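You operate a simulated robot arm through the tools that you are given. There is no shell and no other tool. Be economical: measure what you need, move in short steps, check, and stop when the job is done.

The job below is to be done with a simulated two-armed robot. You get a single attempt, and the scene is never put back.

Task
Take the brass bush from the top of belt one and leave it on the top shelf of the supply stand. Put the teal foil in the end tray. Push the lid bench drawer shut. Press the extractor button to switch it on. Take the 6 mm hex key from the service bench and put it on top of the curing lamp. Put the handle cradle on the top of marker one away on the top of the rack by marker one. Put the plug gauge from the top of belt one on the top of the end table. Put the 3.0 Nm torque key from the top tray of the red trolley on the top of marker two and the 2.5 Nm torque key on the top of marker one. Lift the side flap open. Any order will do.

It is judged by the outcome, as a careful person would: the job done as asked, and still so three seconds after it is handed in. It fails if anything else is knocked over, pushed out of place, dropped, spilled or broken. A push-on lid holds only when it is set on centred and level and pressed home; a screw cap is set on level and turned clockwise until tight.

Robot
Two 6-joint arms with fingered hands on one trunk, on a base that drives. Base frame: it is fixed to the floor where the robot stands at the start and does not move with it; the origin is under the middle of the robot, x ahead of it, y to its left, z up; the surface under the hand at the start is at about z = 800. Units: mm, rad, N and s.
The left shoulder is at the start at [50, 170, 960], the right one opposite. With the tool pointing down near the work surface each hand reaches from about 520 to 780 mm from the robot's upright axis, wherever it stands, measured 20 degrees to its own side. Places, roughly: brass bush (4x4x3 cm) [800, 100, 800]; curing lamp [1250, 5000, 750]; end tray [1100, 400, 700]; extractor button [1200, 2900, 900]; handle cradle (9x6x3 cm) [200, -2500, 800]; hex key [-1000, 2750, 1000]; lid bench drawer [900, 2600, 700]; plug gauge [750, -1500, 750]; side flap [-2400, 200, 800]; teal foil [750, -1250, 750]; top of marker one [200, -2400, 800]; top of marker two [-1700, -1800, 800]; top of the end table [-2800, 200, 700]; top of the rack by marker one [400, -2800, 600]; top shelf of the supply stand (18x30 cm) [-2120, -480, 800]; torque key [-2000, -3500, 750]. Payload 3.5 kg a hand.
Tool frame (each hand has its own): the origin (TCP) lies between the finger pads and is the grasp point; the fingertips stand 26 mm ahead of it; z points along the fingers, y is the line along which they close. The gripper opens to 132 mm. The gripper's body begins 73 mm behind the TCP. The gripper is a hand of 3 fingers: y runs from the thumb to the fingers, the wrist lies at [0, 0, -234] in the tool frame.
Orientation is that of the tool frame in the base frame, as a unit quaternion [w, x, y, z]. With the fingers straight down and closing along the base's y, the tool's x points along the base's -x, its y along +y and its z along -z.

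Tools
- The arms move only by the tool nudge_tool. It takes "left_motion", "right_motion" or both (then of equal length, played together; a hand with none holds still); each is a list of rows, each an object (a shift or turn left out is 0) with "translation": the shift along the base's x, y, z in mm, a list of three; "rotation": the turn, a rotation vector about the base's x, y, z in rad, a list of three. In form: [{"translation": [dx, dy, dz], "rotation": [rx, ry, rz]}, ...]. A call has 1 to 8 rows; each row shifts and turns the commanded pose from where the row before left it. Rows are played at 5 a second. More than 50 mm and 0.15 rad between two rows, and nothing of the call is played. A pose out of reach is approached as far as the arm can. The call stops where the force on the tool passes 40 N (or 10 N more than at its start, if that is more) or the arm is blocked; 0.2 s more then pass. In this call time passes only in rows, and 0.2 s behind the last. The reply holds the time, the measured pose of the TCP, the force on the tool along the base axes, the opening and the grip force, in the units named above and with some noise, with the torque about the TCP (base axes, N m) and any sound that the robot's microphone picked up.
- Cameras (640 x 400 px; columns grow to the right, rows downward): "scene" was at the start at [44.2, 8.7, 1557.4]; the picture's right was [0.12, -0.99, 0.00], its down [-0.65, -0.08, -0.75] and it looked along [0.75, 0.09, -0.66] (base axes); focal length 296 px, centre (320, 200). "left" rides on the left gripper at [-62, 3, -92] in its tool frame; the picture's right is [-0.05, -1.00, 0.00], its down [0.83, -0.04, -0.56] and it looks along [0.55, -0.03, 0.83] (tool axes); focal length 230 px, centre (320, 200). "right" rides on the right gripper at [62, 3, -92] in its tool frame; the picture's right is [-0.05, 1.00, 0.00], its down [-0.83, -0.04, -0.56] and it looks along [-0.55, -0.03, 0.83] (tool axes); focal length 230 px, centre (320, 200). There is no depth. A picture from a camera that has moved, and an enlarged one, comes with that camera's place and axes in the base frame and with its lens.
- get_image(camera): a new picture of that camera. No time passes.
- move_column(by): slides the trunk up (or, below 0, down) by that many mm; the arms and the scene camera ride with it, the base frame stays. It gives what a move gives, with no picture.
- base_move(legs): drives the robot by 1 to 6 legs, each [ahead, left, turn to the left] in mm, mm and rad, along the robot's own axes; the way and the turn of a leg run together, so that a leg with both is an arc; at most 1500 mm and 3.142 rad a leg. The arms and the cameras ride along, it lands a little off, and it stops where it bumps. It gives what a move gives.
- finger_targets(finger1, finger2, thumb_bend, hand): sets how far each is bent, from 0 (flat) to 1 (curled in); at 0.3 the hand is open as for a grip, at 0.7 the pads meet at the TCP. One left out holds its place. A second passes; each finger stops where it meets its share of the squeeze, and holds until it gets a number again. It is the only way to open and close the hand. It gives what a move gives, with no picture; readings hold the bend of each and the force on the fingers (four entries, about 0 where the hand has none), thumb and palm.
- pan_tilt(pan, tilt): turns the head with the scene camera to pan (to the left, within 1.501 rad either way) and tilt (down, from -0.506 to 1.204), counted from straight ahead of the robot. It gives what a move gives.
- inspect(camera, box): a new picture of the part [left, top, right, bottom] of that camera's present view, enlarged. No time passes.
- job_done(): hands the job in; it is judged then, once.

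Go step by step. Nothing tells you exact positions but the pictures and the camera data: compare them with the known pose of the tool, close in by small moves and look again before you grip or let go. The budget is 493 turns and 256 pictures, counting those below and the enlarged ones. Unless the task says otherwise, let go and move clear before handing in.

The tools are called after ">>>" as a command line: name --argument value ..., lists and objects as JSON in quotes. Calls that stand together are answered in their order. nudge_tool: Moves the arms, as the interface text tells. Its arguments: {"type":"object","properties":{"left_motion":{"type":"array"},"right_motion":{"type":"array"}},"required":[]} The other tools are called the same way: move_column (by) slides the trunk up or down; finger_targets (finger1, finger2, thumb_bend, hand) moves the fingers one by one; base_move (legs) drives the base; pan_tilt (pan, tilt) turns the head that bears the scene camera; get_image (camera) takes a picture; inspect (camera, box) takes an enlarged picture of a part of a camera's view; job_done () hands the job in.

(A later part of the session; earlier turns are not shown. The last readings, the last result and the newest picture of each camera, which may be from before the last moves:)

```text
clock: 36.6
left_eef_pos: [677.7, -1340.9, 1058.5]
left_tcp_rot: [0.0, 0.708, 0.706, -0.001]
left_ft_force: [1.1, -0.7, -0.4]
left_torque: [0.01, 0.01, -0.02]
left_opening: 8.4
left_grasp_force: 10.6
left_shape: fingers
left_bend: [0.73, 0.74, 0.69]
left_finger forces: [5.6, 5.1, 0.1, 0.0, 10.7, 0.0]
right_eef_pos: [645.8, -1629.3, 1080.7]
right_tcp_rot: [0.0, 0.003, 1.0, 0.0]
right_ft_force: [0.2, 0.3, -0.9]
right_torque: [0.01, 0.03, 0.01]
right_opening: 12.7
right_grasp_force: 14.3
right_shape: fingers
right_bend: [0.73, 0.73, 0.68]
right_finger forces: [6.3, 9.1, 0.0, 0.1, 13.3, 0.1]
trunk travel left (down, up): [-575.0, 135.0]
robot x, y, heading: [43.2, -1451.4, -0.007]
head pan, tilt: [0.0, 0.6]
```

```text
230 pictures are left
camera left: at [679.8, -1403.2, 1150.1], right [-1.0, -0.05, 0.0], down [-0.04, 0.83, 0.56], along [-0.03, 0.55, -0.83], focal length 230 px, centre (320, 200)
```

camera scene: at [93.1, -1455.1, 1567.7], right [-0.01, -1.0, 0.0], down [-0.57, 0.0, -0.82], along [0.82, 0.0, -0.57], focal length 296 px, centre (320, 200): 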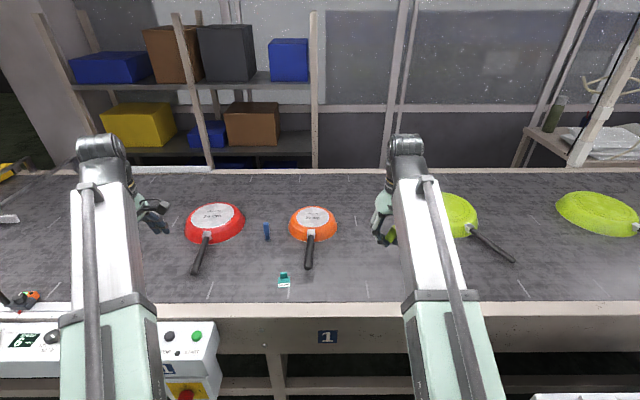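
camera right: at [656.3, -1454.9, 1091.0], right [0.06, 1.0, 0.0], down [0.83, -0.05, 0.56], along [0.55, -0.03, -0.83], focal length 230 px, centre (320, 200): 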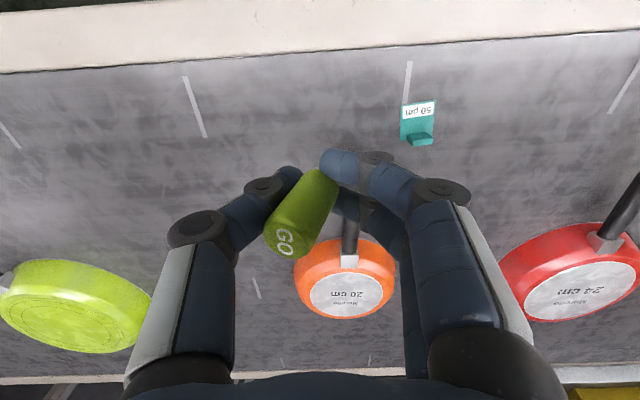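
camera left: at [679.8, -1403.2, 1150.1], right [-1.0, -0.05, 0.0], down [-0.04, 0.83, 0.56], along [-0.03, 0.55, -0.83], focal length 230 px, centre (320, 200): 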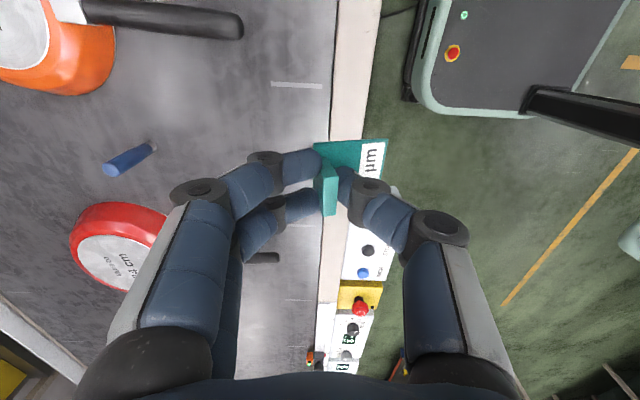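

The foil is held level. I back off and drive left to face the end tray.

>>> base_move --legs '[[-250, 0, 0.007], [0, 1400, 0], [0, 150, 0]]'

>>> pan_tilt --pan 0.25 --tilt 0.7

>>> get_image --camera "scene"

```text
clock: 45.8
left_eef_pos: [435.1, 180.1, 1057.4]
left_tcp_rot: [0.0, 0.71, 0.705, -0.002]
left_ft_force: [-0.4, -0.4, -0.1]
left_torque: [-0.04, -0.03, 0.01]
left_opening: 8.4
left_grasp_force: 10.9
left_shape: fingers
left_bend: [0.73, 0.74, 0.69]
left_finger forces: [5.7, 5.2, 0.0, 0.0, 10.7, 0.0]
right_eef_pos: [403.1, -107.7, 1080.9]
right_tcp_rot: [0.0, 0.004, 1.0, -0.001]
right_ft_force: [-0.5, -0.9, -0.8]
right_torque: [-0.02, 0.01, -0.02]
right_opening: 12.7
right_grasp_force: 14.0
right_shape: fingers
right_bend: [0.73, 0.73, 0.68]
right_finger forces: [6.2, 9.1, 0.1, 0.1, 13.3, 0.1]
trunk travel left (down, up): [-575.0, 135.0]
robot x, y, heading: [-201.1, 68.8, -0.005]
head pan, tilt: [0.0, 0.6]
```

```text
clock: 46.6
left_eef_pos: [435.2, 178.6, 1059.0]
left_tcp_rot: [0.0, 0.71, 0.705, 0.0]
left_ft_force: [0.1, 0.5, 0.1]
left_torque: [-0.01, -0.02, 0.02]
left_opening: 8.2
left_grasp_force: 10.5
left_shape: fingers
left_bend: [0.73, 0.74, 0.69]
left_finger forces: [5.7, 5.1, 0.0, 0.1, 10.7, 0.1]
right_eef_pos: [402.8, -108.2, 1080.0]
right_tcp_rot: [0.0, 0.005, 1.0, 0.0]
right_ft_force: [-0.2, 0.3, -1.1]
right_torque: [0.01, 0.0, 0.01]
right_opening: 12.5
right_grasp_force: 14.4
right_shape: fingers
right_bend: [0.73, 0.73, 0.68]
right_finger forces: [6.2, 9.1, 0.0, 0.0, 13.3, 0.1]
trunk travel left (down, up): [-575.0, 135.0]
robot x, y, heading: [-203.4, 68.4, -0.006]
head pan, tilt: [0.25, 0.7]
```

```text
229 pictures are left
camera scene: at [-156.9, 89.2, 1559.1], right [0.24, -0.97, 0.0], down [-0.63, -0.15, -0.77], along [0.74, 0.18, -0.64], focal length 296 px, centre (320, 200)
```

scene: 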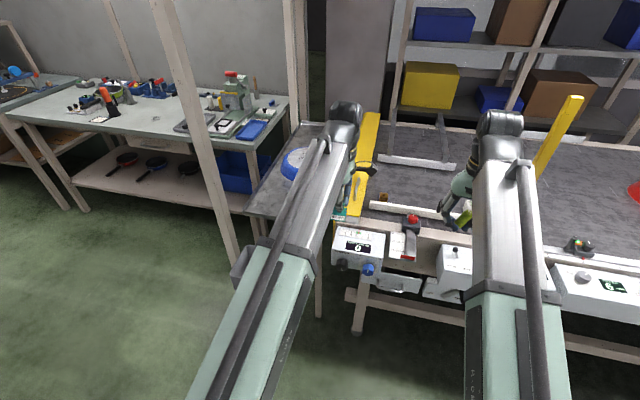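

The tray is partly hidden by the left arm. I drive forward and slightly left, then view with the left hand camera.

>>> base_move --legs '[[0, 110, 0], [280, 0, 0]]'

>>> get_image --camera "left"

>>> get_image --camera "scene"

```text
clock: 49.3
left_eef_pos: [717.0, 289.6, 1056.6]
left_tcp_rot: [-0.001, 0.711, 0.703, 0.0]
left_ft_force: [0.5, 0.3, -0.1]
left_torque: [0.01, 0.03, -0.02]
left_opening: 8.4
left_grasp_force: 10.5
left_shape: fingers
left_bend: [0.73, 0.74, 0.69]
left_finger forces: [5.8, 5.1, 0.1, 0.0, 10.7, 0.0]
right_eef_pos: [685.1, 1.9, 1080.3]
right_tcp_rot: [0.0, 0.006, 1.0, 0.0]
right_ft_force: [0.1, -0.5, -0.4]
right_torque: [-0.03, 0.02, -0.01]
right_opening: 12.4
right_grasp_force: 14.6
right_shape: fingers
right_bend: [0.73, 0.73, 0.68]
right_finger forces: [6.2, 9.2, 0.0, 0.1, 13.3, 0.0]
trunk travel left (down, up): [-575.0, 135.0]
robot x, y, heading: [82.1, 178.6, -0.008]
head pan, tilt: [0.25, 0.7]
```

```text
228 pictures are left
camera left: at [719.6, 226.5, 1149.3], right [-1.0, -0.04, 0.0], down [-0.04, 0.83, 0.56], along [-0.03, 0.55, -0.83], focal length 230 px, centre (320, 200)
```

left: 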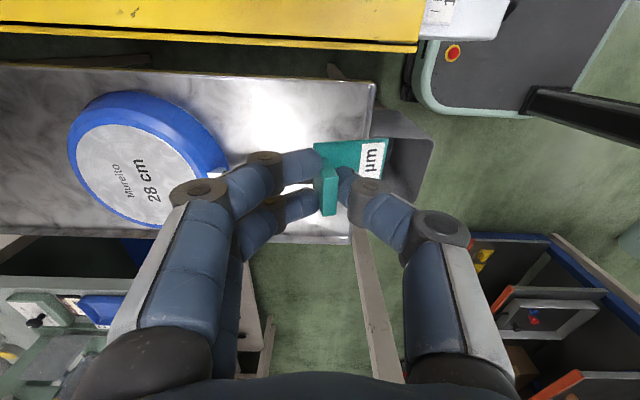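

```text
227 pictures are left
camera scene: at [125.6, 199.3, 1559.0], right [0.24, -0.97, 0.0], down [-0.63, -0.15, -0.76], along [0.74, 0.18, -0.64], focal length 296 px, centre (320, 200)
```

scene: 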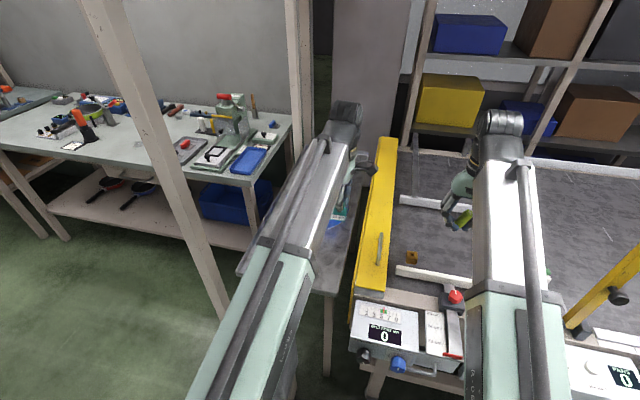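

The tray's near-right zone around [740, 335] is free between the barrier and the pan handle. I go over it and lower part way.

>>> nudge_tool --left_motion '[{"translation": [15, 30, -30]}, {"translation": [10, 15, -40]}, {"translation": [0, 0, -45]}, {"translation": [0, 0, -45]}, {"translation": [0, 0, -40]}]'

>>> get_image --camera "left"

```text
clock: 50.5
left_eef_pos: [740.9, 334.9, 859.7]
left_tcp_rot: [0.0, 0.71, 0.704, 0.0]
left_ft_force: [-0.1, 0.5, -0.1]
left_torque: [0.02, 0.01, 0.01]
left_opening: 8.3
left_grasp_force: 10.2
left_shape: fingers
left_bend: [0.74, 0.74, 0.69]
left_finger forces: [5.8, 5.0, 0.0, 0.1, 10.6, 0.1]
right_eef_pos: [684.3, 2.2, 1080.3]
right_tcp_rot: [0.0, 0.005, 1.0, -0.001]
right_ft_force: [-0.4, 0.4, -0.4]
right_torque: [-0.02, -0.01, -0.03]
right_opening: 12.8
right_grasp_force: 14.1
right_shape: fingers
right_bend: [0.73, 0.73, 0.68]
right_finger forces: [6.2, 9.3, 0.0, 0.0, 13.2, 0.0]
trunk travel left (down, up): [-575.0, 135.0]
robot x, y, heading: [80.4, 178.3, -0.01]
head pan, tilt: [0.25, 0.7]
```

```text
226 pictures are left
camera left: at [744.4, 273.4, 951.6], right [-1.0, -0.04, 0.0], down [-0.04, 0.83, 0.56], along [-0.02, 0.55, -0.83], focal length 230 px, centre (320, 200)
```

left: 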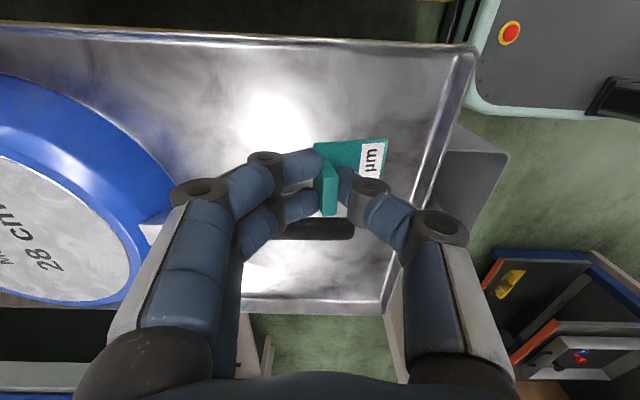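

The tray has a low rim at z≈747 and the pan handle is clear. I lower carefully.

>>> nudge_tool --left_motion '[{"translation": [0, 0, -30]}, {"translation": [0, 0, -30]}, {"translation": [0, 0, -15]}]'

>>> get_image --camera "left"

```text
clock: 51.3
left_eef_pos: [742.1, 332.1, 781.6]
left_tcp_rot: [0.0, 0.71, 0.704, 0.0]
left_ft_force: [-0.1, -0.1, -0.3]
left_torque: [0.0, -0.01, 0.04]
left_opening: 8.3
left_grasp_force: 10.3
left_shape: fingers
left_bend: [0.74, 0.74, 0.69]
left_finger forces: [5.6, 5.0, 0.0, 0.0, 10.6, 0.1]
right_eef_pos: [682.8, 1.8, 1080.6]
right_tcp_rot: [0.0, 0.006, 1.0, -0.001]
right_ft_force: [0.3, -0.1, -1.1]
right_torque: [0.01, 0.0, 0.01]
right_opening: 12.8
right_grasp_force: 13.9
right_shape: fingers
right_bend: [0.73, 0.73, 0.68]
right_finger forces: [6.2, 9.2, 0.0, 0.0, 13.2, 0.1]
trunk travel left (down, up): [-575.0, 135.0]
robot x, y, heading: [83.9, 177.6, -0.009]
head pan, tilt: [0.25, 0.7]
```

```text
225 pictures are left
camera left: at [744.2, 269.7, 875.2], right [-1.0, -0.04, 0.0], down [-0.04, 0.83, 0.56], along [-0.02, 0.55, -0.83], focal length 230 px, centre (320, 200)
```

left: 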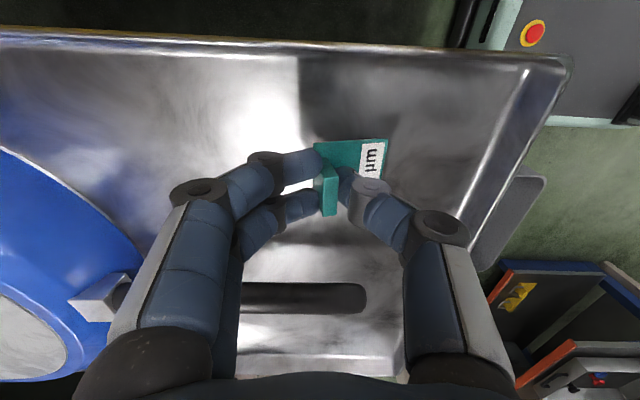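

>>> nudge_tool --left_motion '[{"translation": [0, 0, -6]}, {"translation": [0, 0, -6]}]'

>>> nudge_tool --left_motion '[{"translation": [0, 0, -4]}, {"translation": [0, 0, -4]}]'

```text
clock: 51.9
left_eef_pos: [741.7, 331.7, 770.0]
left_tcp_rot: [-0.001, 0.71, 0.704, 0.001]
left_ft_force: [1.2, -1.0, 2.0]
left_torque: [-0.02, 0.1, 0.02]
left_opening: 8.4
left_grasp_force: 10.9
left_shape: fingers
left_bend: [0.74, 0.74, 0.69]
left_finger forces: [5.9, 5.5, 0.1, 0.0, 10.8, 0.0]
right_eef_pos: [683.9, 2.2, 1080.7]
right_tcp_rot: [0.0, 0.005, 1.0, 0.0]
right_ft_force: [0.8, 0.8, -0.3]
right_torque: [-0.02, 0.01, 0.04]
right_opening: 12.5
right_grasp_force: 14.1
right_shape: fingers
right_bend: [0.73, 0.73, 0.68]
right_finger forces: [6.2, 9.2, 0.1, 0.0, 13.2, 0.0]
trunk travel left (down, up): [-575.0, 135.0]
robot x, y, heading: [80.2, 176.2, -0.007]
head pan, tilt: [0.25, 0.7]
```

```text
clock: 52.5
left_eef_pos: [741.4, 332.5, 765.9]
left_tcp_rot: [0.002, 0.71, 0.705, 0.001]
left_ft_force: [-1.3, -2.3, 17.1]
left_torque: [-0.03, 0.3, 0.03]
left_opening: 8.3
left_grasp_force: 18.6
left_shape: fingers
left_bend: [0.73, 0.74, 0.72]
left_finger forces: [7.2, 6.7, 0.1, 0.0, 23.7, 0.1]
right_eef_pos: [682.5, 1.6, 1083.2]
right_tcp_rot: [0.0, 0.005, 1.0, 0.0]
right_ft_force: [0.4, -0.3, -0.9]
right_torque: [-0.01, 0.0, 0.02]
right_opening: 12.7
right_grasp_force: 14.8
right_shape: fingers
right_bend: [0.73, 0.73, 0.68]
right_finger forces: [6.2, 9.3, 0.0, 0.0, 13.3, 0.1]
trunk travel left (down, up): [-575.0, 135.0]
robot x, y, heading: [80.6, 176.5, -0.009]
head pan, tilt: [0.25, 0.7]
```

It touches the tray floor. I relax 4 mm, open the hand and rise.

>>> nudge_tool --left_motion '[{"translation": [0, 0, 4]}]'

>>> finger_targets --hand "left" --finger1 0.55 --finger2 0.55 --thumb_bend 0.55

>>> nudge_tool --left_motion '[{"translation": [0, 0, 20]}, {"translation": [0, 0, 40]}, {"translation": [0, 0, 45]}, {"translation": [0, 0, 45]}, {"translation": [0, 0, 45]}, {"translation": [0, 0, 45]}]'

>>> get_image --camera "left"

```text
clock: 52.9
left_eef_pos: [740.5, 333.2, 765.8]
left_tcp_rot: [0.0, 0.71, 0.704, -0.001]
left_ft_force: [1.5, -0.8, 1.6]
left_torque: [-0.01, 0.04, 0.03]
left_opening: 8.3
left_grasp_force: 10.7
left_shape: fingers
left_bend: [0.73, 0.74, 0.71]
left_finger forces: [6.0, 5.2, 0.0, 0.0, 10.7, 0.0]
right_eef_pos: [684.1, 0.5, 1079.2]
right_tcp_rot: [-0.001, 0.005, 1.0, 0.0]
right_ft_force: [0.0, -0.1, 0.2]
right_torque: [0.0, 0.0, 0.03]
right_opening: 12.6
right_grasp_force: 13.8
right_shape: fingers
right_bend: [0.73, 0.73, 0.68]
right_finger forces: [6.2, 9.3, 0.1, 0.0, 13.2, 0.1]
trunk travel left (down, up): [-575.0, 135.0]
robot x, y, heading: [79.9, 177.3, -0.008]
head pan, tilt: [0.25, 0.7]
```

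```text
clock: 53.9
left_eef_pos: [741.5, 333.8, 769.4]
left_tcp_rot: [0.001, 0.71, 0.704, 0.001]
left_ft_force: [7.0, 1.4, 28.5]
left_torque: [0.04, -0.16, -0.01]
left_opening: 37.0
left_grasp_force: 13.7
left_shape: fingers
left_bend: [0.55, 0.55, 0.61]
left_finger forces: [4.6, 4.6, 0.1, 0.0, 18.9, 0.0]
right_eef_pos: [682.9, 1.3, 1080.9]
right_tcp_rot: [0.001, 0.005, 1.0, 0.0]
right_ft_force: [0.7, 0.6, -0.7]
right_torque: [0.0, 0.0, 0.01]
right_opening: 12.5
right_grasp_force: 14.0
right_shape: fingers
right_bend: [0.73, 0.73, 0.68]
right_finger forces: [6.1, 9.2, 0.0, 0.0, 13.3, 0.0]
trunk travel left (down, up): [-575.0, 135.0]
robot x, y, heading: [82.1, 177.0, -0.007]
head pan, tilt: [0.25, 0.7]
```

```text
clock: 55.3
left_eef_pos: [740.3, 334.4, 1006.9]
left_tcp_rot: [0.0, 0.71, 0.704, 0.0]
left_ft_force: [0.1, 0.4, -0.2]
left_torque: [-0.01, 0.02, 0.01]
left_opening: 50.8
left_grasp_force: 0.0
left_shape: fingers
left_bend: [0.55, 0.55, 0.55]
left_finger forces: [0.0, 0.0, 0.1, 0.1, 0.1, 0.0]
right_eef_pos: [684.3, 1.8, 1080.9]
right_tcp_rot: [0.0, 0.006, 1.0, 0.0]
right_ft_force: [-0.3, -0.2, -0.7]
right_torque: [-0.02, -0.01, 0.02]
right_opening: 12.7
right_grasp_force: 14.4
right_shape: fingers
right_bend: [0.73, 0.73, 0.68]
right_finger forces: [6.2, 9.1, 0.1, 0.0, 13.3, 0.0]
trunk travel left (down, up): [-575.0, 135.0]
robot x, y, heading: [81.2, 178.0, -0.011]
head pan, tilt: [0.25, 0.7]
```

```text
224 pictures are left
camera left: at [743.2, 272.4, 1099.7], right [-1.0, -0.04, 0.0], down [-0.04, 0.83, 0.56], along [-0.02, 0.55, -0.83], focal length 230 px, centre (320, 200)
```

left: 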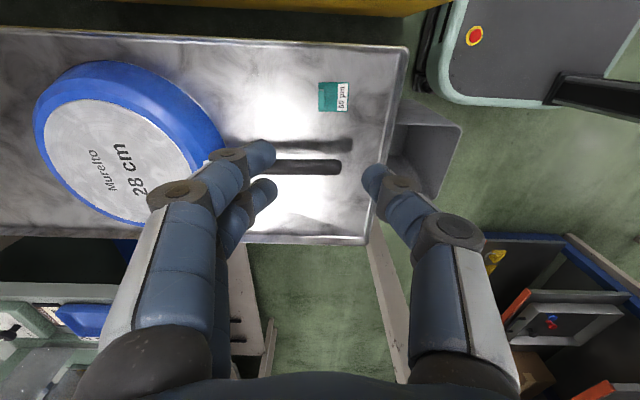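

The foil lies flat in the tray, away from the pan. Next is the bush: I turn the left hand back, tuck the right hand inward, and shift the base right.

>>> base_move --legs '[[-230, 0, 0.008]]'

>>> nudge_tool --left_motion '[{"rotation": [0, 0, 0.15]}, {"rotation": [0, 0, 0.15]}, {"rotation": [0, 0, 0.15]}, {"rotation": [0, 0, 0.15]}, {"rotation": [0, 0, 0.15]}, {"rotation": [0, 0, 0.15]}, {"rotation": [0, 0, 0.15]}, {"rotation": [0, 0, 0.15]}]' --right_motion '[{"translation": [0, 20, 10]}, {"translation": [0, 20, 10]}, {"translation": [0, 20, 0]}, {}, {}, {}, {}, {}]'

>>> nudge_tool --left_motion '[{"rotation": [0, 0, 0.13]}, {"rotation": [0, 0, 0.12]}, {"rotation": [0, 0, 0.12]}]'

>>> base_move --legs '[[0, -230, 0], [230, 0, 0]]'

>>> get_image --camera "scene"

>>> get_image --camera "right"

```text
clock: 57.1
left_eef_pos: [508.8, 342.9, 1007.8]
left_tcp_rot: [0.001, 0.704, 0.71, 0.0]
left_ft_force: [-0.2, 0.3, 1.0]
left_torque: [0.0, -0.01, -0.01]
left_opening: 51.4
left_grasp_force: 0.0
left_shape: fingers
left_bend: [0.55, 0.55, 0.55]
left_finger forces: [0.0, 0.0, 0.0, 0.1, 0.1, 0.0]
right_eef_pos: [456.8, 11.4, 1082.0]
right_tcp_rot: [0.0, -0.002, 1.0, 0.001]
right_ft_force: [-0.2, 1.0, -1.1]
right_torque: [-0.01, -0.03, -0.02]
right_opening: 12.3
right_grasp_force: 14.4
right_shape: fingers
right_bend: [0.73, 0.73, 0.68]
right_finger forces: [6.2, 9.3, 0.1, 0.0, 13.2, 0.0]
trunk travel left (down, up): [-575.0, 135.0]
robot x, y, heading: [-149.8, 181.4, 0.004]
head pan, tilt: [0.25, 0.7]
```

```text
clock: 58.9
left_eef_pos: [509.2, 345.0, 1006.8]
left_tcp_rot: [0.0, 0.18, 0.984, 0.0]
left_ft_force: [-0.3, -0.2, -0.6]
left_torque: [0.0, -0.02, -0.01]
left_opening: 51.1
left_grasp_force: 0.1
left_shape: fingers
left_bend: [0.55, 0.55, 0.55]
left_finger forces: [0.1, 0.0, 0.0, 0.0, 0.0, 0.0]
right_eef_pos: [457.8, 69.5, 1099.9]
right_tcp_rot: [0.0, -0.002, 1.0, 0.0]
right_ft_force: [0.0, 0.5, -0.7]
right_torque: [-0.01, -0.02, -0.02]
right_opening: 12.5
right_grasp_force: 14.1
right_shape: fingers
right_bend: [0.73, 0.73, 0.68]
right_finger forces: [6.1, 9.2, 0.0, 0.0, 13.2, 0.0]
trunk travel left (down, up): [-575.0, 135.0]
robot x, y, heading: [-149.8, 176.7, -0.001]
head pan, tilt: [0.25, 0.7]
```

```text
clock: 59.7
left_eef_pos: [508.4, 344.1, 1006.5]
left_tcp_rot: [-0.001, -0.003, 1.0, 0.0]
left_ft_force: [0.7, -0.1, -0.3]
left_torque: [-0.03, 0.02, 0.01]
left_opening: 51.0
left_grasp_force: 0.1
left_shape: fingers
left_bend: [0.55, 0.55, 0.55]
left_finger forces: [0.0, 0.0, 0.1, 0.0, 0.0, 0.0]
right_eef_pos: [456.9, 71.3, 1100.1]
right_tcp_rot: [0.0, -0.002, 1.0, 0.0]
right_ft_force: [-0.5, -0.3, -0.8]
right_torque: [-0.01, 0.02, -0.03]
right_opening: 12.8
right_grasp_force: 13.7
right_shape: fingers
right_bend: [0.73, 0.73, 0.68]
right_finger forces: [6.1, 9.3, 0.0, 0.1, 13.2, 0.0]
trunk travel left (down, up): [-575.0, 135.0]
robot x, y, heading: [-150.1, 181.5, 0.005]
head pan, tilt: [0.25, 0.7]
```

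```text
clock: 62.8
left_eef_pos: [746.1, 116.7, 1005.6]
left_tcp_rot: [-0.001, -0.003, 1.0, 0.0]
left_ft_force: [0.2, -0.3, -0.7]
left_torque: [0.01, 0.02, 0.0]
left_opening: 50.7
left_grasp_force: 0.0
left_shape: fingers
left_bend: [0.55, 0.55, 0.55]
left_finger forces: [0.1, 0.0, 0.1, 0.0, 0.0, 0.0]
right_eef_pos: [694.9, -158.1, 1098.8]
right_tcp_rot: [-0.001, -0.002, 1.0, 0.0]
right_ft_force: [-0.2, 0.5, -1.3]
right_torque: [0.0, 0.04, -0.01]
right_opening: 12.7
right_grasp_force: 14.3
right_shape: fingers
right_bend: [0.73, 0.73, 0.68]
right_finger forces: [6.0, 9.4, 0.0, 0.0, 13.2, 0.1]
trunk travel left (down, up): [-575.0, 135.0]
robot x, y, heading: [87.0, -49.6, 0.007]
head pan, tilt: [0.25, 0.7]
```

```text
223 pictures are left
camera scene: at [133.0, -28.3, 1559.0], right [0.25, -0.97, 0.0], down [-0.62, -0.16, -0.76], along [0.74, 0.19, -0.64], focal length 296 px, centre (320, 200)
```

scene: 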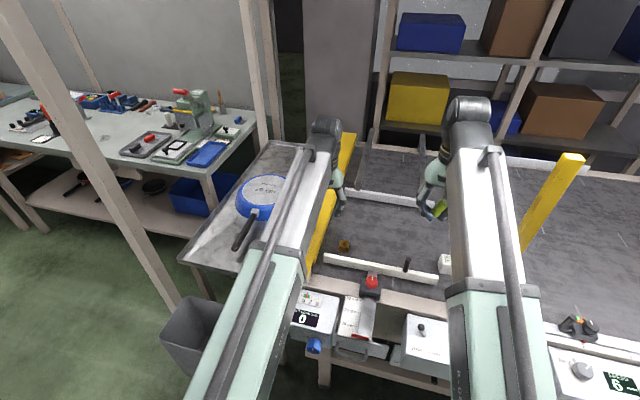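

```text
222 pictures are left
camera right: at [633.8, -155.8, 1190.8], right [0.05, 1.0, 0.0], down [0.83, -0.04, 0.55], along [0.55, -0.03, -0.83], focal length 230 px, centre (320, 200)
```

right: 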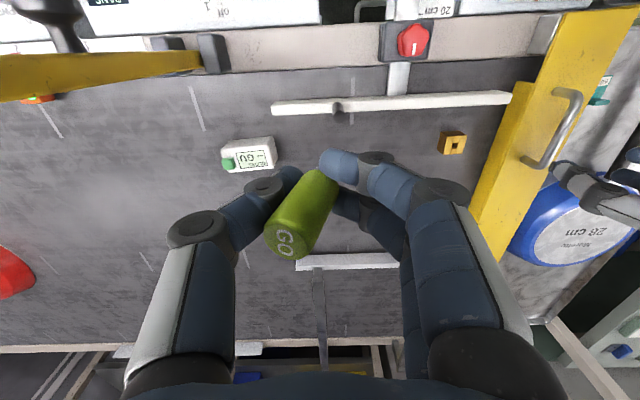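

The bush is near [773, 51]. I bring the left hand above it and check with its camera.

>>> finger_targets --hand "left" --finger1 0.46 --finger2 0.46 --thumb_bend 0.46

>>> nudge_tool --left_motion '[{"translation": [14, -33, 0]}, {"translation": [13, -31, 0]}, {"translation": [0, 0, -40]}, {"translation": [0, 0, -35]}]'

>>> get_image --camera "left"

```text
clock: 63.8
left_eef_pos: [745.4, 116.5, 1006.3]
left_tcp_rot: [0.0, -0.002, 1.0, -0.001]
left_ft_force: [0.6, 0.3, -0.3]
left_torque: [0.03, -0.02, -0.01]
left_opening: 80.7
left_grasp_force: 0.0
left_shape: fingers
left_bend: [0.46, 0.46, 0.46]
left_finger forces: [0.0, 0.0, 0.0, 0.0, 0.1, 0.0]
right_eef_pos: [692.8, -157.9, 1099.7]
right_tcp_rot: [-0.001, -0.003, 1.0, 0.0]
right_ft_force: [1.1, -0.3, -0.9]
right_torque: [0.03, -0.03, 0.02]
right_opening: 12.6
right_grasp_force: 14.3
right_shape: fingers
right_bend: [0.73, 0.73, 0.68]
right_finger forces: [6.2, 9.4, 0.1, 0.0, 13.1, 0.0]
trunk travel left (down, up): [-575.0, 135.0]
robot x, y, heading: [88.9, -47.4, 0.001]
head pan, tilt: [0.25, 0.7]
```

```text
clock: 64.8
left_eef_pos: [772.3, 51.9, 930.2]
left_tcp_rot: [0.0, -0.002, 1.0, 0.0]
left_ft_force: [-0.9, 0.2, 0.8]
left_torque: [-0.02, -0.01, 0.02]
left_opening: 81.1
left_grasp_force: 0.1
left_shape: fingers
left_bend: [0.46, 0.46, 0.46]
left_finger forces: [0.0, 0.0, 0.1, 0.1, 0.0, 0.1]
right_eef_pos: [694.7, -157.6, 1099.7]
right_tcp_rot: [-0.001, -0.002, 1.0, 0.0]
right_ft_force: [-0.3, -1.0, -0.3]
right_torque: [0.0, 0.02, -0.01]
right_opening: 12.5
right_grasp_force: 14.3
right_shape: fingers
right_bend: [0.73, 0.73, 0.68]
right_finger forces: [6.1, 9.4, 0.1, 0.0, 13.2, 0.0]
trunk travel left (down, up): [-575.0, 135.0]
robot x, y, heading: [88.4, -50.4, 0.008]
head pan, tilt: [0.25, 0.7]
```

```text
221 pictures are left
camera left: at [833.9, 54.7, 1022.5], right [0.06, -1.0, 0.0], down [-0.83, -0.05, 0.56], along [-0.55, -0.03, -0.83], focal length 230 px, centre (320, 200)
```

left: 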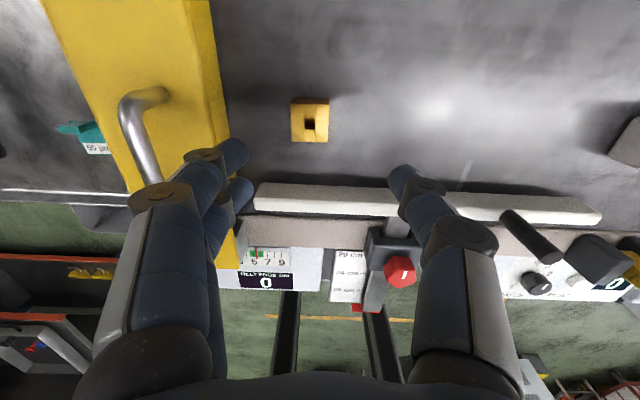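

The bush looks nearer [783, 60], with the barrier edge at y≈129. I narrow slightly, shift and descend to z=870.

>>> finger_targets --hand "left" --finger1 0.49 --finger2 0.49 --thumb_bend 0.49

>>> nudge_tool --left_motion '[{"translation": [9, 7, -20]}, {"translation": [0, 0, -30]}]'

>>> get_image --camera "left"

```text
clock: 65.8
left_eef_pos: [771.6, 52.5, 931.8]
left_tcp_rot: [0.0, -0.003, 1.0, 0.0]
left_ft_force: [1.1, 0.3, -0.4]
left_torque: [-0.01, 0.0, 0.0]
left_opening: 71.9
left_grasp_force: 0.0
left_shape: fingers
left_bend: [0.49, 0.49, 0.49]
left_finger forces: [0.0, 0.0, 0.1, 0.1, 0.0, 0.0]
right_eef_pos: [694.4, -157.4, 1099.8]
right_tcp_rot: [0.0, -0.002, 1.0, 0.0]
right_ft_force: [0.1, 0.0, -0.2]
right_torque: [0.01, 0.01, -0.05]
right_opening: 12.5
right_grasp_force: 13.8
right_shape: fingers
right_bend: [0.73, 0.73, 0.68]
right_finger forces: [6.0, 9.4, 0.1, 0.0, 13.3, 0.1]
trunk travel left (down, up): [-575.0, 135.0]
robot x, y, heading: [90.4, -47.2, 0.007]
head pan, tilt: [0.25, 0.7]
```

```text
clock: 66.3
left_eef_pos: [781.6, 58.8, 880.9]
left_tcp_rot: [0.001, -0.002, 1.0, 0.0]
left_ft_force: [-0.1, 0.0, 0.5]
left_torque: [-0.01, -0.01, 0.01]
left_opening: 71.8
left_grasp_force: 0.1
left_shape: fingers
left_bend: [0.49, 0.49, 0.49]
left_finger forces: [0.1, 0.0, 0.0, 0.1, 0.0, 0.0]
right_eef_pos: [694.2, -157.7, 1099.7]
right_tcp_rot: [-0.001, -0.003, 1.0, 0.0]
right_ft_force: [0.2, -0.7, -0.4]
right_torque: [0.04, -0.02, 0.0]
right_opening: 12.7
right_grasp_force: 14.7
right_shape: fingers
right_bend: [0.73, 0.73, 0.68]
right_finger forces: [6.1, 9.4, 0.0, 0.0, 13.2, 0.0]
trunk travel left (down, up): [-575.0, 135.0]
robot x, y, heading: [89.1, -49.6, 0.007]
head pan, tilt: [0.25, 0.7]
```

```text
220 pictures are left
camera left: at [842.8, 63.1, 973.7], right [0.06, -1.0, 0.0], down [-0.83, -0.05, 0.56], along [-0.55, -0.03, -0.83], focal length 230 px, centre (320, 200)
```

left: 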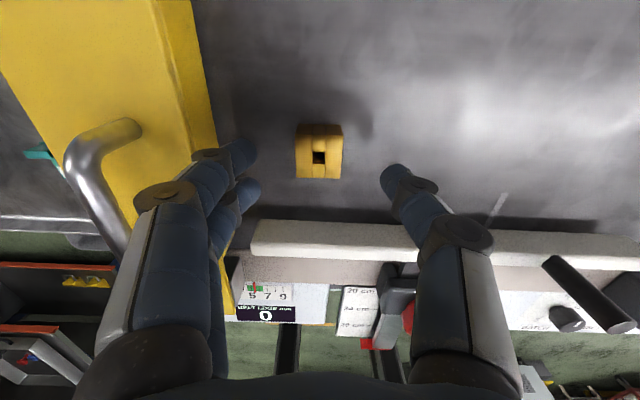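

Centred. I lower to z≈834 and grip.

>>> nudge_tool --left_motion '[{"translation": [0, 1, -25]}, {"translation": [0, 0, -22]}]'

>>> finger_targets --hand "left" --finger1 0.62 --finger2 0.62 --thumb_bend 0.62

>>> get_image --camera "left"

```text
clock: 67.0
left_eef_pos: [782.4, 61.6, 834.2]
left_tcp_rot: [0.0, -0.003, 1.0, 0.001]
left_ft_force: [-0.1, -0.5, -0.1]
left_torque: [0.03, 0.02, 0.0]
left_opening: 71.7
left_grasp_force: 0.0
left_shape: fingers
left_bend: [0.49, 0.49, 0.49]
left_finger forces: [0.1, 0.1, 0.0, 0.0, 0.0, 0.0]
right_eef_pos: [695.2, -158.9, 1100.2]
right_tcp_rot: [0.0, -0.003, 1.0, 0.001]
right_ft_force: [-0.2, 0.1, 0.1]
right_torque: [0.03, -0.01, -0.02]
right_opening: 12.5
right_grasp_force: 14.5
right_shape: fingers
right_bend: [0.73, 0.73, 0.68]
right_finger forces: [6.1, 9.4, 0.1, 0.0, 13.2, 0.1]
trunk travel left (down, up): [-575.0, 135.0]
robot x, y, heading: [92.0, -52.3, 0.003]
head pan, tilt: [0.25, 0.7]
```

```text
clock: 68.0
left_eef_pos: [781.7, 59.6, 835.0]
left_tcp_rot: [0.0, -0.001, 1.0, 0.0]
left_ft_force: [-0.5, 0.5, 0.3]
left_torque: [0.01, 0.03, 0.01]
left_opening: 33.1
left_grasp_force: 2.0
left_shape: fingers
left_bend: [0.6, 0.61, 0.61]
left_finger forces: [1.0, 0.9, 0.1, 0.0, 1.4, 0.0]
right_eef_pos: [694.5, -158.0, 1101.2]
right_tcp_rot: [0.0, -0.003, 1.0, 0.001]
right_ft_force: [-0.2, 0.7, -0.5]
right_torque: [0.01, -0.04, -0.01]
right_opening: 12.4
right_grasp_force: 14.5
right_shape: fingers
right_bend: [0.73, 0.73, 0.68]
right_finger forces: [6.1, 9.4, 0.0, 0.0, 13.2, 0.1]
trunk travel left (down, up): [-575.0, 135.0]
robot x, y, heading: [89.6, -48.9, 0.002]
head pan, tilt: [0.25, 0.7]
```

```text
219 pictures are left
camera left: at [842.7, 63.6, 926.4], right [0.06, -1.0, 0.0], down [-0.83, -0.05, 0.56], along [-0.55, -0.03, -0.83], focal length 230 px, centre (320, 200)
```

left: 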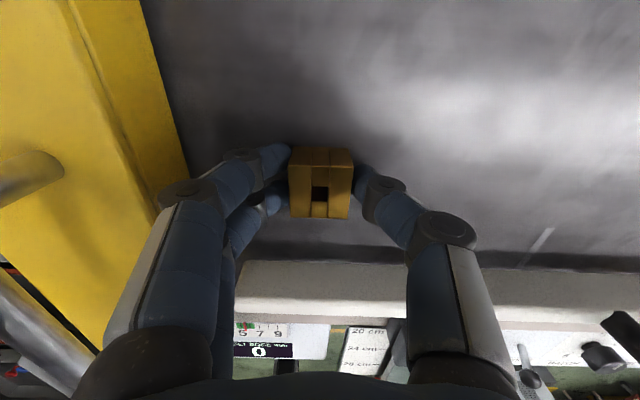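

All three digits touch the bush. I tighten, lift it, and check.

>>> finger_targets --hand "left" --finger1 0.68 --finger2 0.68 --thumb_bend 0.66

>>> nudge_tool --left_motion '[{"translation": [0, 0, 30]}, {"translation": [0, 0, 45]}, {"translation": [0, 0, 45]}, {"translation": [0, 0, 45]}, {"translation": [-30, 0, 30]}]'

>>> get_image --camera "left"

```text
clock: 69.0
left_eef_pos: [781.0, 60.2, 834.3]
left_tcp_rot: [0.0, -0.003, 1.0, 0.0]
left_ft_force: [-0.2, 0.9, 0.3]
left_torque: [0.02, -0.02, -0.01]
left_opening: 31.4
left_grasp_force: 7.5
left_shape: fingers
left_bend: [0.62, 0.63, 0.63]
left_finger forces: [4.1, 4.0, 0.1, 0.1, 7.5, 0.0]
right_eef_pos: [693.7, -157.1, 1101.1]
right_tcp_rot: [0.001, -0.003, 1.0, 0.0]
right_ft_force: [-0.4, -0.8, -0.5]
right_torque: [0.03, -0.01, -0.01]
right_opening: 12.6
right_grasp_force: 14.4
right_shape: fingers
right_bend: [0.73, 0.73, 0.68]
right_finger forces: [6.2, 9.4, 0.0, 0.1, 13.2, 0.1]
trunk travel left (down, up): [-575.0, 135.0]
robot x, y, heading: [86.4, -50.1, 0.001]
head pan, tilt: [0.25, 0.7]
```

```text
clock: 70.2
left_eef_pos: [749.7, 60.5, 1029.1]
left_tcp_rot: [0.0, -0.002, 1.0, 0.0]
left_ft_force: [0.0, -0.4, -0.9]
left_torque: [0.0, -0.02, -0.01]
left_opening: 31.1
left_grasp_force: 7.7
left_shape: fingers
left_bend: [0.63, 0.63, 0.63]
left_finger forces: [4.0, 3.9, 0.0, 0.0, 7.8, 0.0]
right_eef_pos: [693.5, -157.6, 1098.9]
right_tcp_rot: [0.0, -0.002, 1.0, 0.001]
right_ft_force: [-0.2, -0.3, -0.4]
right_torque: [0.0, 0.0, 0.0]
right_opening: 12.7
right_grasp_force: 14.3
right_shape: fingers
right_bend: [0.73, 0.73, 0.68]
right_finger forces: [6.1, 9.4, 0.0, 0.1, 13.2, 0.0]
trunk travel left (down, up): [-575.0, 135.0]
robot x, y, heading: [85.9, -49.0, 0.007]
head pan, tilt: [0.25, 0.7]
```

```text
218 pictures are left
camera left: at [811.5, 64.2, 1122.0], right [0.06, -1.0, 0.0], down [-0.83, -0.05, 0.56], along [-0.55, -0.03, -0.83], focal length 230 px, centre (320, 200)
```

left: 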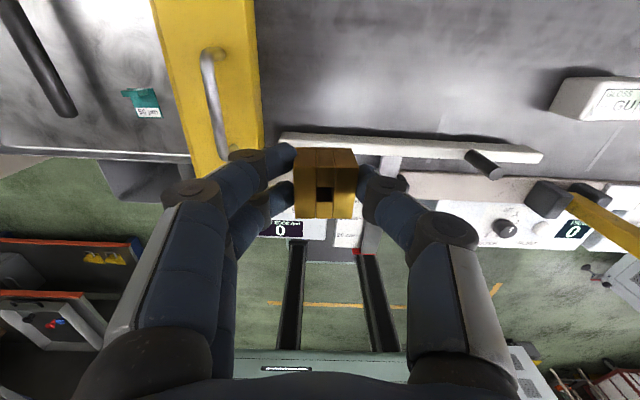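

The bush is held. I back off, then look to both sides before turning around.

>>> base_move --legs '[[-400, 0, 0]]'

>>> pan_tilt --pan 1.5 --tilt 0.45

>>> get_image --camera "scene"

>>> pan_tilt --pan -1.5 --tilt 0.45

>>> get_image --camera "scene"

```text
clock: 72.7
left_eef_pos: [344.4, 54.4, 1029.3]
left_tcp_rot: [0.001, 0.003, 1.0, 0.0]
left_ft_force: [-0.1, -0.1, -0.6]
left_torque: [-0.02, -0.05, -0.02]
left_opening: 31.2
left_grasp_force: 8.2
left_shape: fingers
left_bend: [0.63, 0.63, 0.63]
left_finger forces: [4.1, 3.8, 0.1, 0.0, 7.8, 0.0]
right_eef_pos: [285.4, -163.9, 1100.6]
right_tcp_rot: [0.001, 0.002, 1.0, 0.001]
right_ft_force: [-0.2, 0.7, -0.9]
right_torque: [0.0, 0.01, 0.0]
right_opening: 12.7
right_grasp_force: 14.1
right_shape: fingers
right_bend: [0.73, 0.73, 0.68]
right_finger forces: [6.2, 9.3, 0.1, 0.0, 13.1, 0.0]
trunk travel left (down, up): [-575.0, 135.0]
robot x, y, heading: [-318.1, -48.2, -0.001]
head pan, tilt: [0.25, 0.7]
```

```text
clock: 74.1
left_eef_pos: [345.7, 53.9, 1029.8]
left_tcp_rot: [0.0, 0.002, 1.0, 0.0]
left_ft_force: [0.6, -0.6, -2.4]
left_torque: [0.0, 0.0, 0.02]
left_opening: 31.3
left_grasp_force: 8.0
left_shape: fingers
left_bend: [0.63, 0.63, 0.63]
left_finger forces: [4.1, 3.8, 0.0, 0.1, 7.7, 0.0]
right_eef_pos: [286.7, -164.3, 1099.4]
right_tcp_rot: [0.0, 0.002, 1.0, 0.0]
right_ft_force: [-0.2, -0.6, -0.6]
right_torque: [-0.01, -0.02, 0.02]
right_opening: 12.3
right_grasp_force: 13.9
right_shape: fingers
right_bend: [0.73, 0.73, 0.68]
right_finger forces: [6.1, 9.4, 0.0, 0.1, 13.3, 0.0]
trunk travel left (down, up): [-575.0, 135.0]
robot x, y, heading: [-312.2, -50.2, -0.007]
head pan, tilt: [1.499, 0.45]
```

```text
217 pictures are left
camera scene: at [-350.0, 42.0, 1581.2], right [1.0, -0.08, 0.0], down [-0.03, -0.43, -0.9], along [0.07, 0.9, -0.44], focal length 296 px, centre (320, 200)
```

scene: 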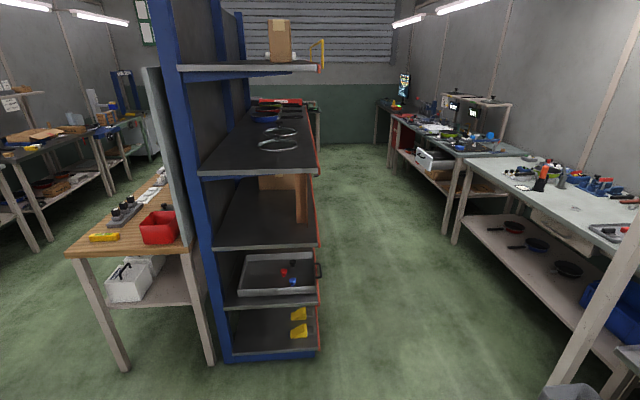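

```text
clock: 76.7
left_eef_pos: [345.0, 53.8, 1029.8]
left_tcp_rot: [0.0, 0.002, 1.0, 0.0]
left_ft_force: [-0.7, 0.3, -2.0]
left_torque: [0.03, 0.01, -0.02]
left_opening: 31.1
left_grasp_force: 7.8
left_shape: fingers
left_bend: [0.63, 0.63, 0.63]
left_finger forces: [4.0, 3.9, 0.0, 0.0, 7.8, 0.1]
right_eef_pos: [285.3, -162.6, 1100.0]
right_tcp_rot: [0.0, 0.003, 1.0, 0.001]
right_ft_force: [-0.1, -0.5, -0.3]
right_torque: [-0.02, 0.0, -0.01]
right_opening: 12.5
right_grasp_force: 14.8
right_shape: fingers
right_bend: [0.73, 0.73, 0.68]
right_finger forces: [6.2, 9.5, 0.0, 0.1, 13.2, 0.0]
trunk travel left (down, up): [-575.0, 135.0]
robot x, y, heading: [-318.8, -46.7, 0.003]
head pan, tilt: [-1.499, 0.45]
```

```text
216 pictures are left
camera scene: at [-350.8, -141.3, 1581.2], right [-1.0, -0.07, 0.0], down [-0.03, 0.43, -0.9], along [0.06, -0.9, -0.44], focal length 296 px, centre (320, 200)
```

scene: 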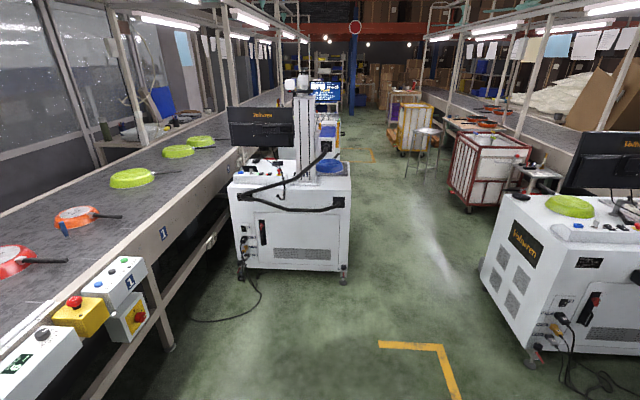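

The aisle is clear for turning. I turn right by half a turn and look toward the supply stand.

>>> base_move --legs '[[0, 0, -3.14]]'

>>> pan_tilt --pan 0 --tilt 0.4

>>> get_image --camera "scene"

>>> pan_tilt --pan 0.9 --tilt 0.4

>>> get_image --camera "scene"

>>> pan_tilt --pan -0.9 --tilt 0.4

>>> get_image --camera "scene"

```text
clock: 84.4
left_eef_pos: [-980.1, -154.8, 1029.1]
left_tcp_rot: [0.0, 1.0, 0.001, 0.0]
left_ft_force: [-0.1, -0.4, -1.4]
left_torque: [0.01, 0.02, 0.0]
left_opening: 31.3
left_grasp_force: 8.6
left_shape: fingers
left_bend: [0.63, 0.63, 0.63]
left_finger forces: [3.9, 3.8, 0.0, 0.1, 7.8, 0.0]
right_eef_pos: [-922.6, 64.5, 1099.9]
right_tcp_rot: [0.001, 1.0, 0.001, 0.0]
right_ft_force: [-0.7, -0.2, 0.1]
right_torque: [0.0, 0.01, 0.03]
right_opening: 11.5
right_grasp_force: 13.8
right_shape: fingers
right_bend: [0.74, 0.73, 0.68]
right_finger forces: [4.5, 10.3, 0.1, 0.0, 12.3, 0.1]
trunk travel left (down, up): [-575.0, 135.0]
robot x, y, heading: [-314.1, -50.8, -3.14]
head pan, tilt: [-1.499, 0.45]
```

```text
clock: 86.0
left_eef_pos: [-981.3, -154.9, 1029.0]
left_tcp_rot: [-0.001, 1.0, 0.001, 0.0]
left_ft_force: [-0.3, -1.0, -3.7]
left_torque: [-0.03, -0.01, -0.01]
left_opening: 31.1
left_grasp_force: 7.3
left_shape: fingers
left_bend: [0.63, 0.63, 0.63]
left_finger forces: [3.9, 3.8, 0.0, 0.0, 7.7, 0.0]
right_eef_pos: [-922.8, 63.3, 1100.3]
right_tcp_rot: [0.0, 1.0, 0.001, 0.0]
right_ft_force: [-0.1, -1.0, -0.8]
right_torque: [-0.01, 0.01, 0.04]
right_opening: 11.5
right_grasp_force: 12.8
right_shape: fingers
right_bend: [0.74, 0.73, 0.68]
right_finger forces: [4.5, 10.2, 0.0, 0.0, 12.3, 0.0]
trunk travel left (down, up): [-575.0, 135.0]
robot x, y, heading: [-318.3, -52.1, -3.14]
head pan, tilt: [0.0, 0.4]
```

```text
215 pictures are left
camera scene: at [-370.1, -49.8, 1585.9], right [0.0, 1.0, 0.0], down [0.39, 0.0, -0.92], along [-0.92, 0.0, -0.39], focal length 296 px, centre (320, 200)
```

scene: 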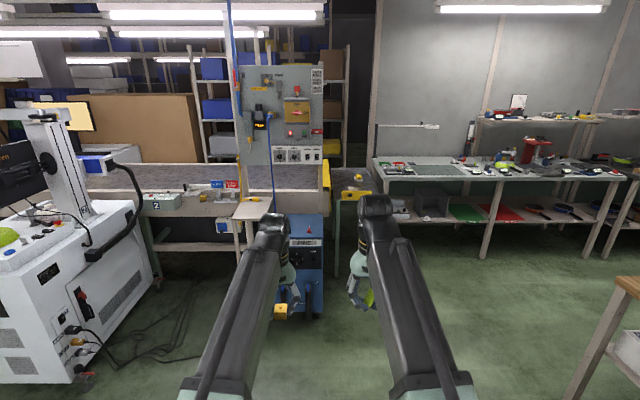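

```text
clock: 87.2
left_eef_pos: [-980.9, -155.4, 1029.7]
left_tcp_rot: [0.0, 1.0, 0.002, 0.0]
left_ft_force: [0.4, 0.0, -2.1]
left_torque: [0.03, 0.05, 0.02]
left_opening: 31.2
left_grasp_force: 7.8
left_shape: fingers
left_bend: [0.63, 0.63, 0.63]
left_finger forces: [3.9, 3.8, 0.0, 0.1, 7.8, 0.0]
right_eef_pos: [-922.9, 64.3, 1100.0]
right_tcp_rot: [0.0, 1.0, 0.001, 0.0]
right_ft_force: [-0.1, -0.2, -0.9]
right_torque: [0.0, 0.03, -0.01]
right_opening: 11.4
right_grasp_force: 13.5
right_shape: fingers
right_bend: [0.74, 0.73, 0.68]
right_finger forces: [4.5, 10.2, 0.0, 0.1, 12.3, 0.0]
trunk travel left (down, up): [-575.0, 135.0]
robot x, y, heading: [-319.0, -46.0, -3.14]
head pan, tilt: [0.901, 0.4]
```

```text
214 pictures are left
camera scene: at [-334.9, -122.4, 1585.9], right [-0.78, 0.62, 0.0], down [0.24, 0.31, -0.92], along [-0.57, -0.72, -0.39], focal length 296 px, centre (320, 200)
```

scene: 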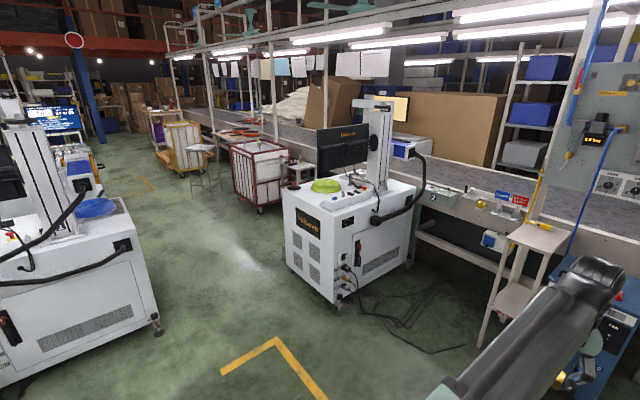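

```text
clock: 89.0
left_eef_pos: [-980.4, -155.0, 1028.7]
left_tcp_rot: [0.0, 1.0, 0.001, 0.0]
left_ft_force: [-0.3, 0.0, -1.1]
left_torque: [-0.02, -0.01, -0.01]
left_opening: 31.2
left_grasp_force: 7.8
left_shape: fingers
left_bend: [0.63, 0.63, 0.63]
left_finger forces: [3.9, 3.7, 0.0, 0.1, 7.8, 0.0]
right_eef_pos: [-922.4, 63.8, 1100.1]
right_tcp_rot: [0.0, 1.0, 0.001, 0.0]
right_ft_force: [-0.2, -0.1, -0.9]
right_torque: [-0.01, 0.0, 0.01]
right_opening: 11.4
right_grasp_force: 13.0
right_shape: fingers
right_bend: [0.74, 0.73, 0.68]
right_finger forces: [4.4, 10.2, 0.0, 0.1, 12.4, 0.0]
trunk travel left (down, up): [-575.0, 135.0]
robot x, y, heading: [-318.0, -50.1, -3.144]
head pan, tilt: [-0.901, 0.4]
```

```text
213 pictures are left
camera scene: at [-335.1, 22.7, 1585.9], right [0.78, 0.62, 0.0], down [0.24, -0.3, -0.92], along [-0.57, 0.72, -0.39], focal length 296 px, centre (320, 200)
```

scene: 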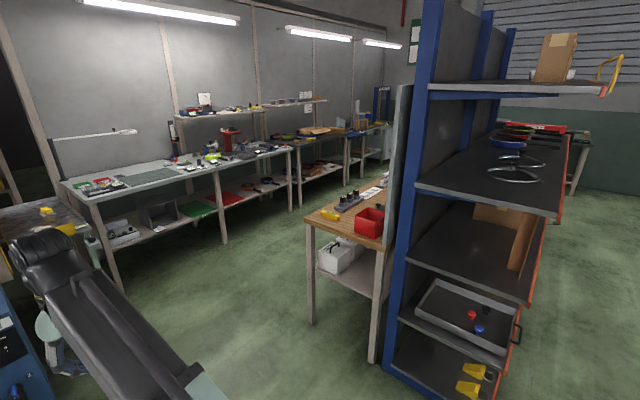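

The supply stand is at about [-2122, -460] and the blue cart sits next to it. I drive to about x = -1300, y = -280 and look.

>>> base_move --legs '[[950, 0, 0], [0, 230, 0]]'

>>> pan_tilt --pan 0.1 --tilt 0.6

>>> get_image --camera "scene"

```text
clock: 95.3
left_eef_pos: [-1923.9, -406.8, 1028.3]
left_tcp_rot: [0.0, 1.0, 0.007, 0.0]
left_ft_force: [-0.3, -0.6, -1.2]
left_torque: [0.01, 0.01, 0.02]
left_opening: 31.0
left_grasp_force: 7.8
left_shape: fingers
left_bend: [0.63, 0.63, 0.63]
left_finger forces: [4.0, 3.9, 0.0, 0.0, 7.7, 0.0]
right_eef_pos: [-1870.2, -188.4, 1099.9]
right_tcp_rot: [-0.001, 1.0, 0.008, 0.0]
right_ft_force: [0.3, 0.2, -0.2]
right_torque: [0.01, 0.0, 0.01]
right_opening: 11.0
right_grasp_force: 13.6
right_shape: fingers
right_bend: [0.74, 0.73, 0.68]
right_finger forces: [4.4, 10.2, 0.0, 0.1, 12.2, 0.0]
trunk travel left (down, up): [-575.0, 135.0]
robot x, y, heading: [-1264.6, -291.5, -3.123]
head pan, tilt: [-0.901, 0.4]
```

```text
clock: 96.6
left_eef_pos: [-1924.3, -406.1, 1029.0]
left_tcp_rot: [0.0, 1.0, 0.009, 0.0]
left_ft_force: [0.3, -0.6, -1.5]
left_torque: [0.02, -0.02, 0.0]
left_opening: 31.2
left_grasp_force: 7.8
left_shape: fingers
left_bend: [0.63, 0.63, 0.63]
left_finger forces: [3.8, 3.8, 0.1, 0.0, 7.7, 0.0]
right_eef_pos: [-1870.1, -187.4, 1099.4]
right_tcp_rot: [-0.001, 1.0, 0.008, 0.0]
right_ft_force: [0.4, -0.9, -0.8]
right_torque: [-0.02, 0.0, 0.02]
right_opening: 11.2
right_grasp_force: 13.2
right_shape: fingers
right_bend: [0.74, 0.73, 0.68]
right_finger forces: [4.5, 10.2, 0.0, 0.0, 12.2, 0.0]
trunk travel left (down, up): [-575.0, 135.0]
robot x, y, heading: [-1262.2, -290.5, -3.126]
head pan, tilt: [0.099, 0.6]
```

```text
212 pictures are left
camera scene: at [-1311.2, -300.8, 1567.7], right [-0.11, 0.99, 0.0], down [0.56, 0.06, -0.83], along [-0.82, -0.09, -0.56], focal length 296 px, centre (320, 200)
```

scene: 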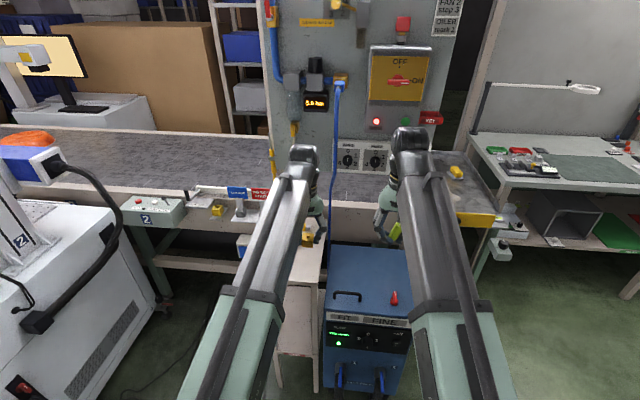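

The arm hides the stand. I check with the left hand camera.

>>> get_image --camera "left"

>>> get_image --camera "right"

```text
211 pictures are left
camera left: at [-1986.4, -411.3, 1121.4], right [-0.07, 1.0, 0.0], down [0.83, 0.06, 0.56], along [0.55, 0.04, -0.83], focal length 230 px, centre (320, 200)
```

left: 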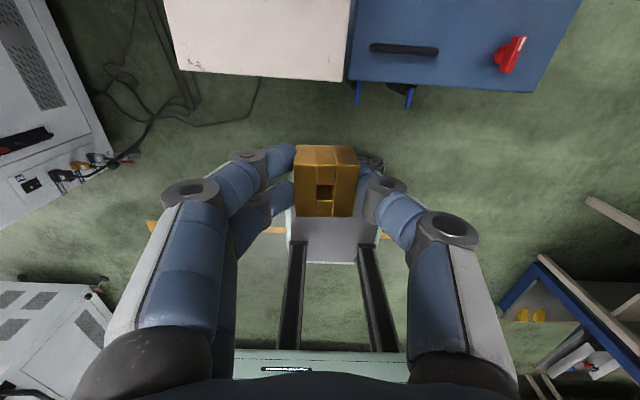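

```text
210 pictures are left
camera right: at [-1808.7, -190.0, 1191.3], right [-0.04, -1.0, 0.0], down [-0.83, 0.03, 0.55], along [-0.55, 0.02, -0.83], focal length 230 px, centre (320, 200)
```

right: 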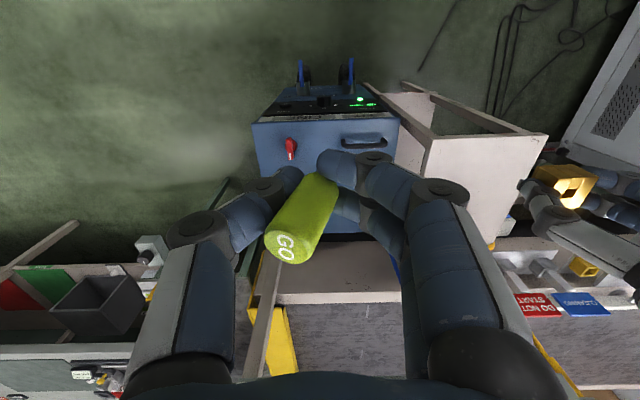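

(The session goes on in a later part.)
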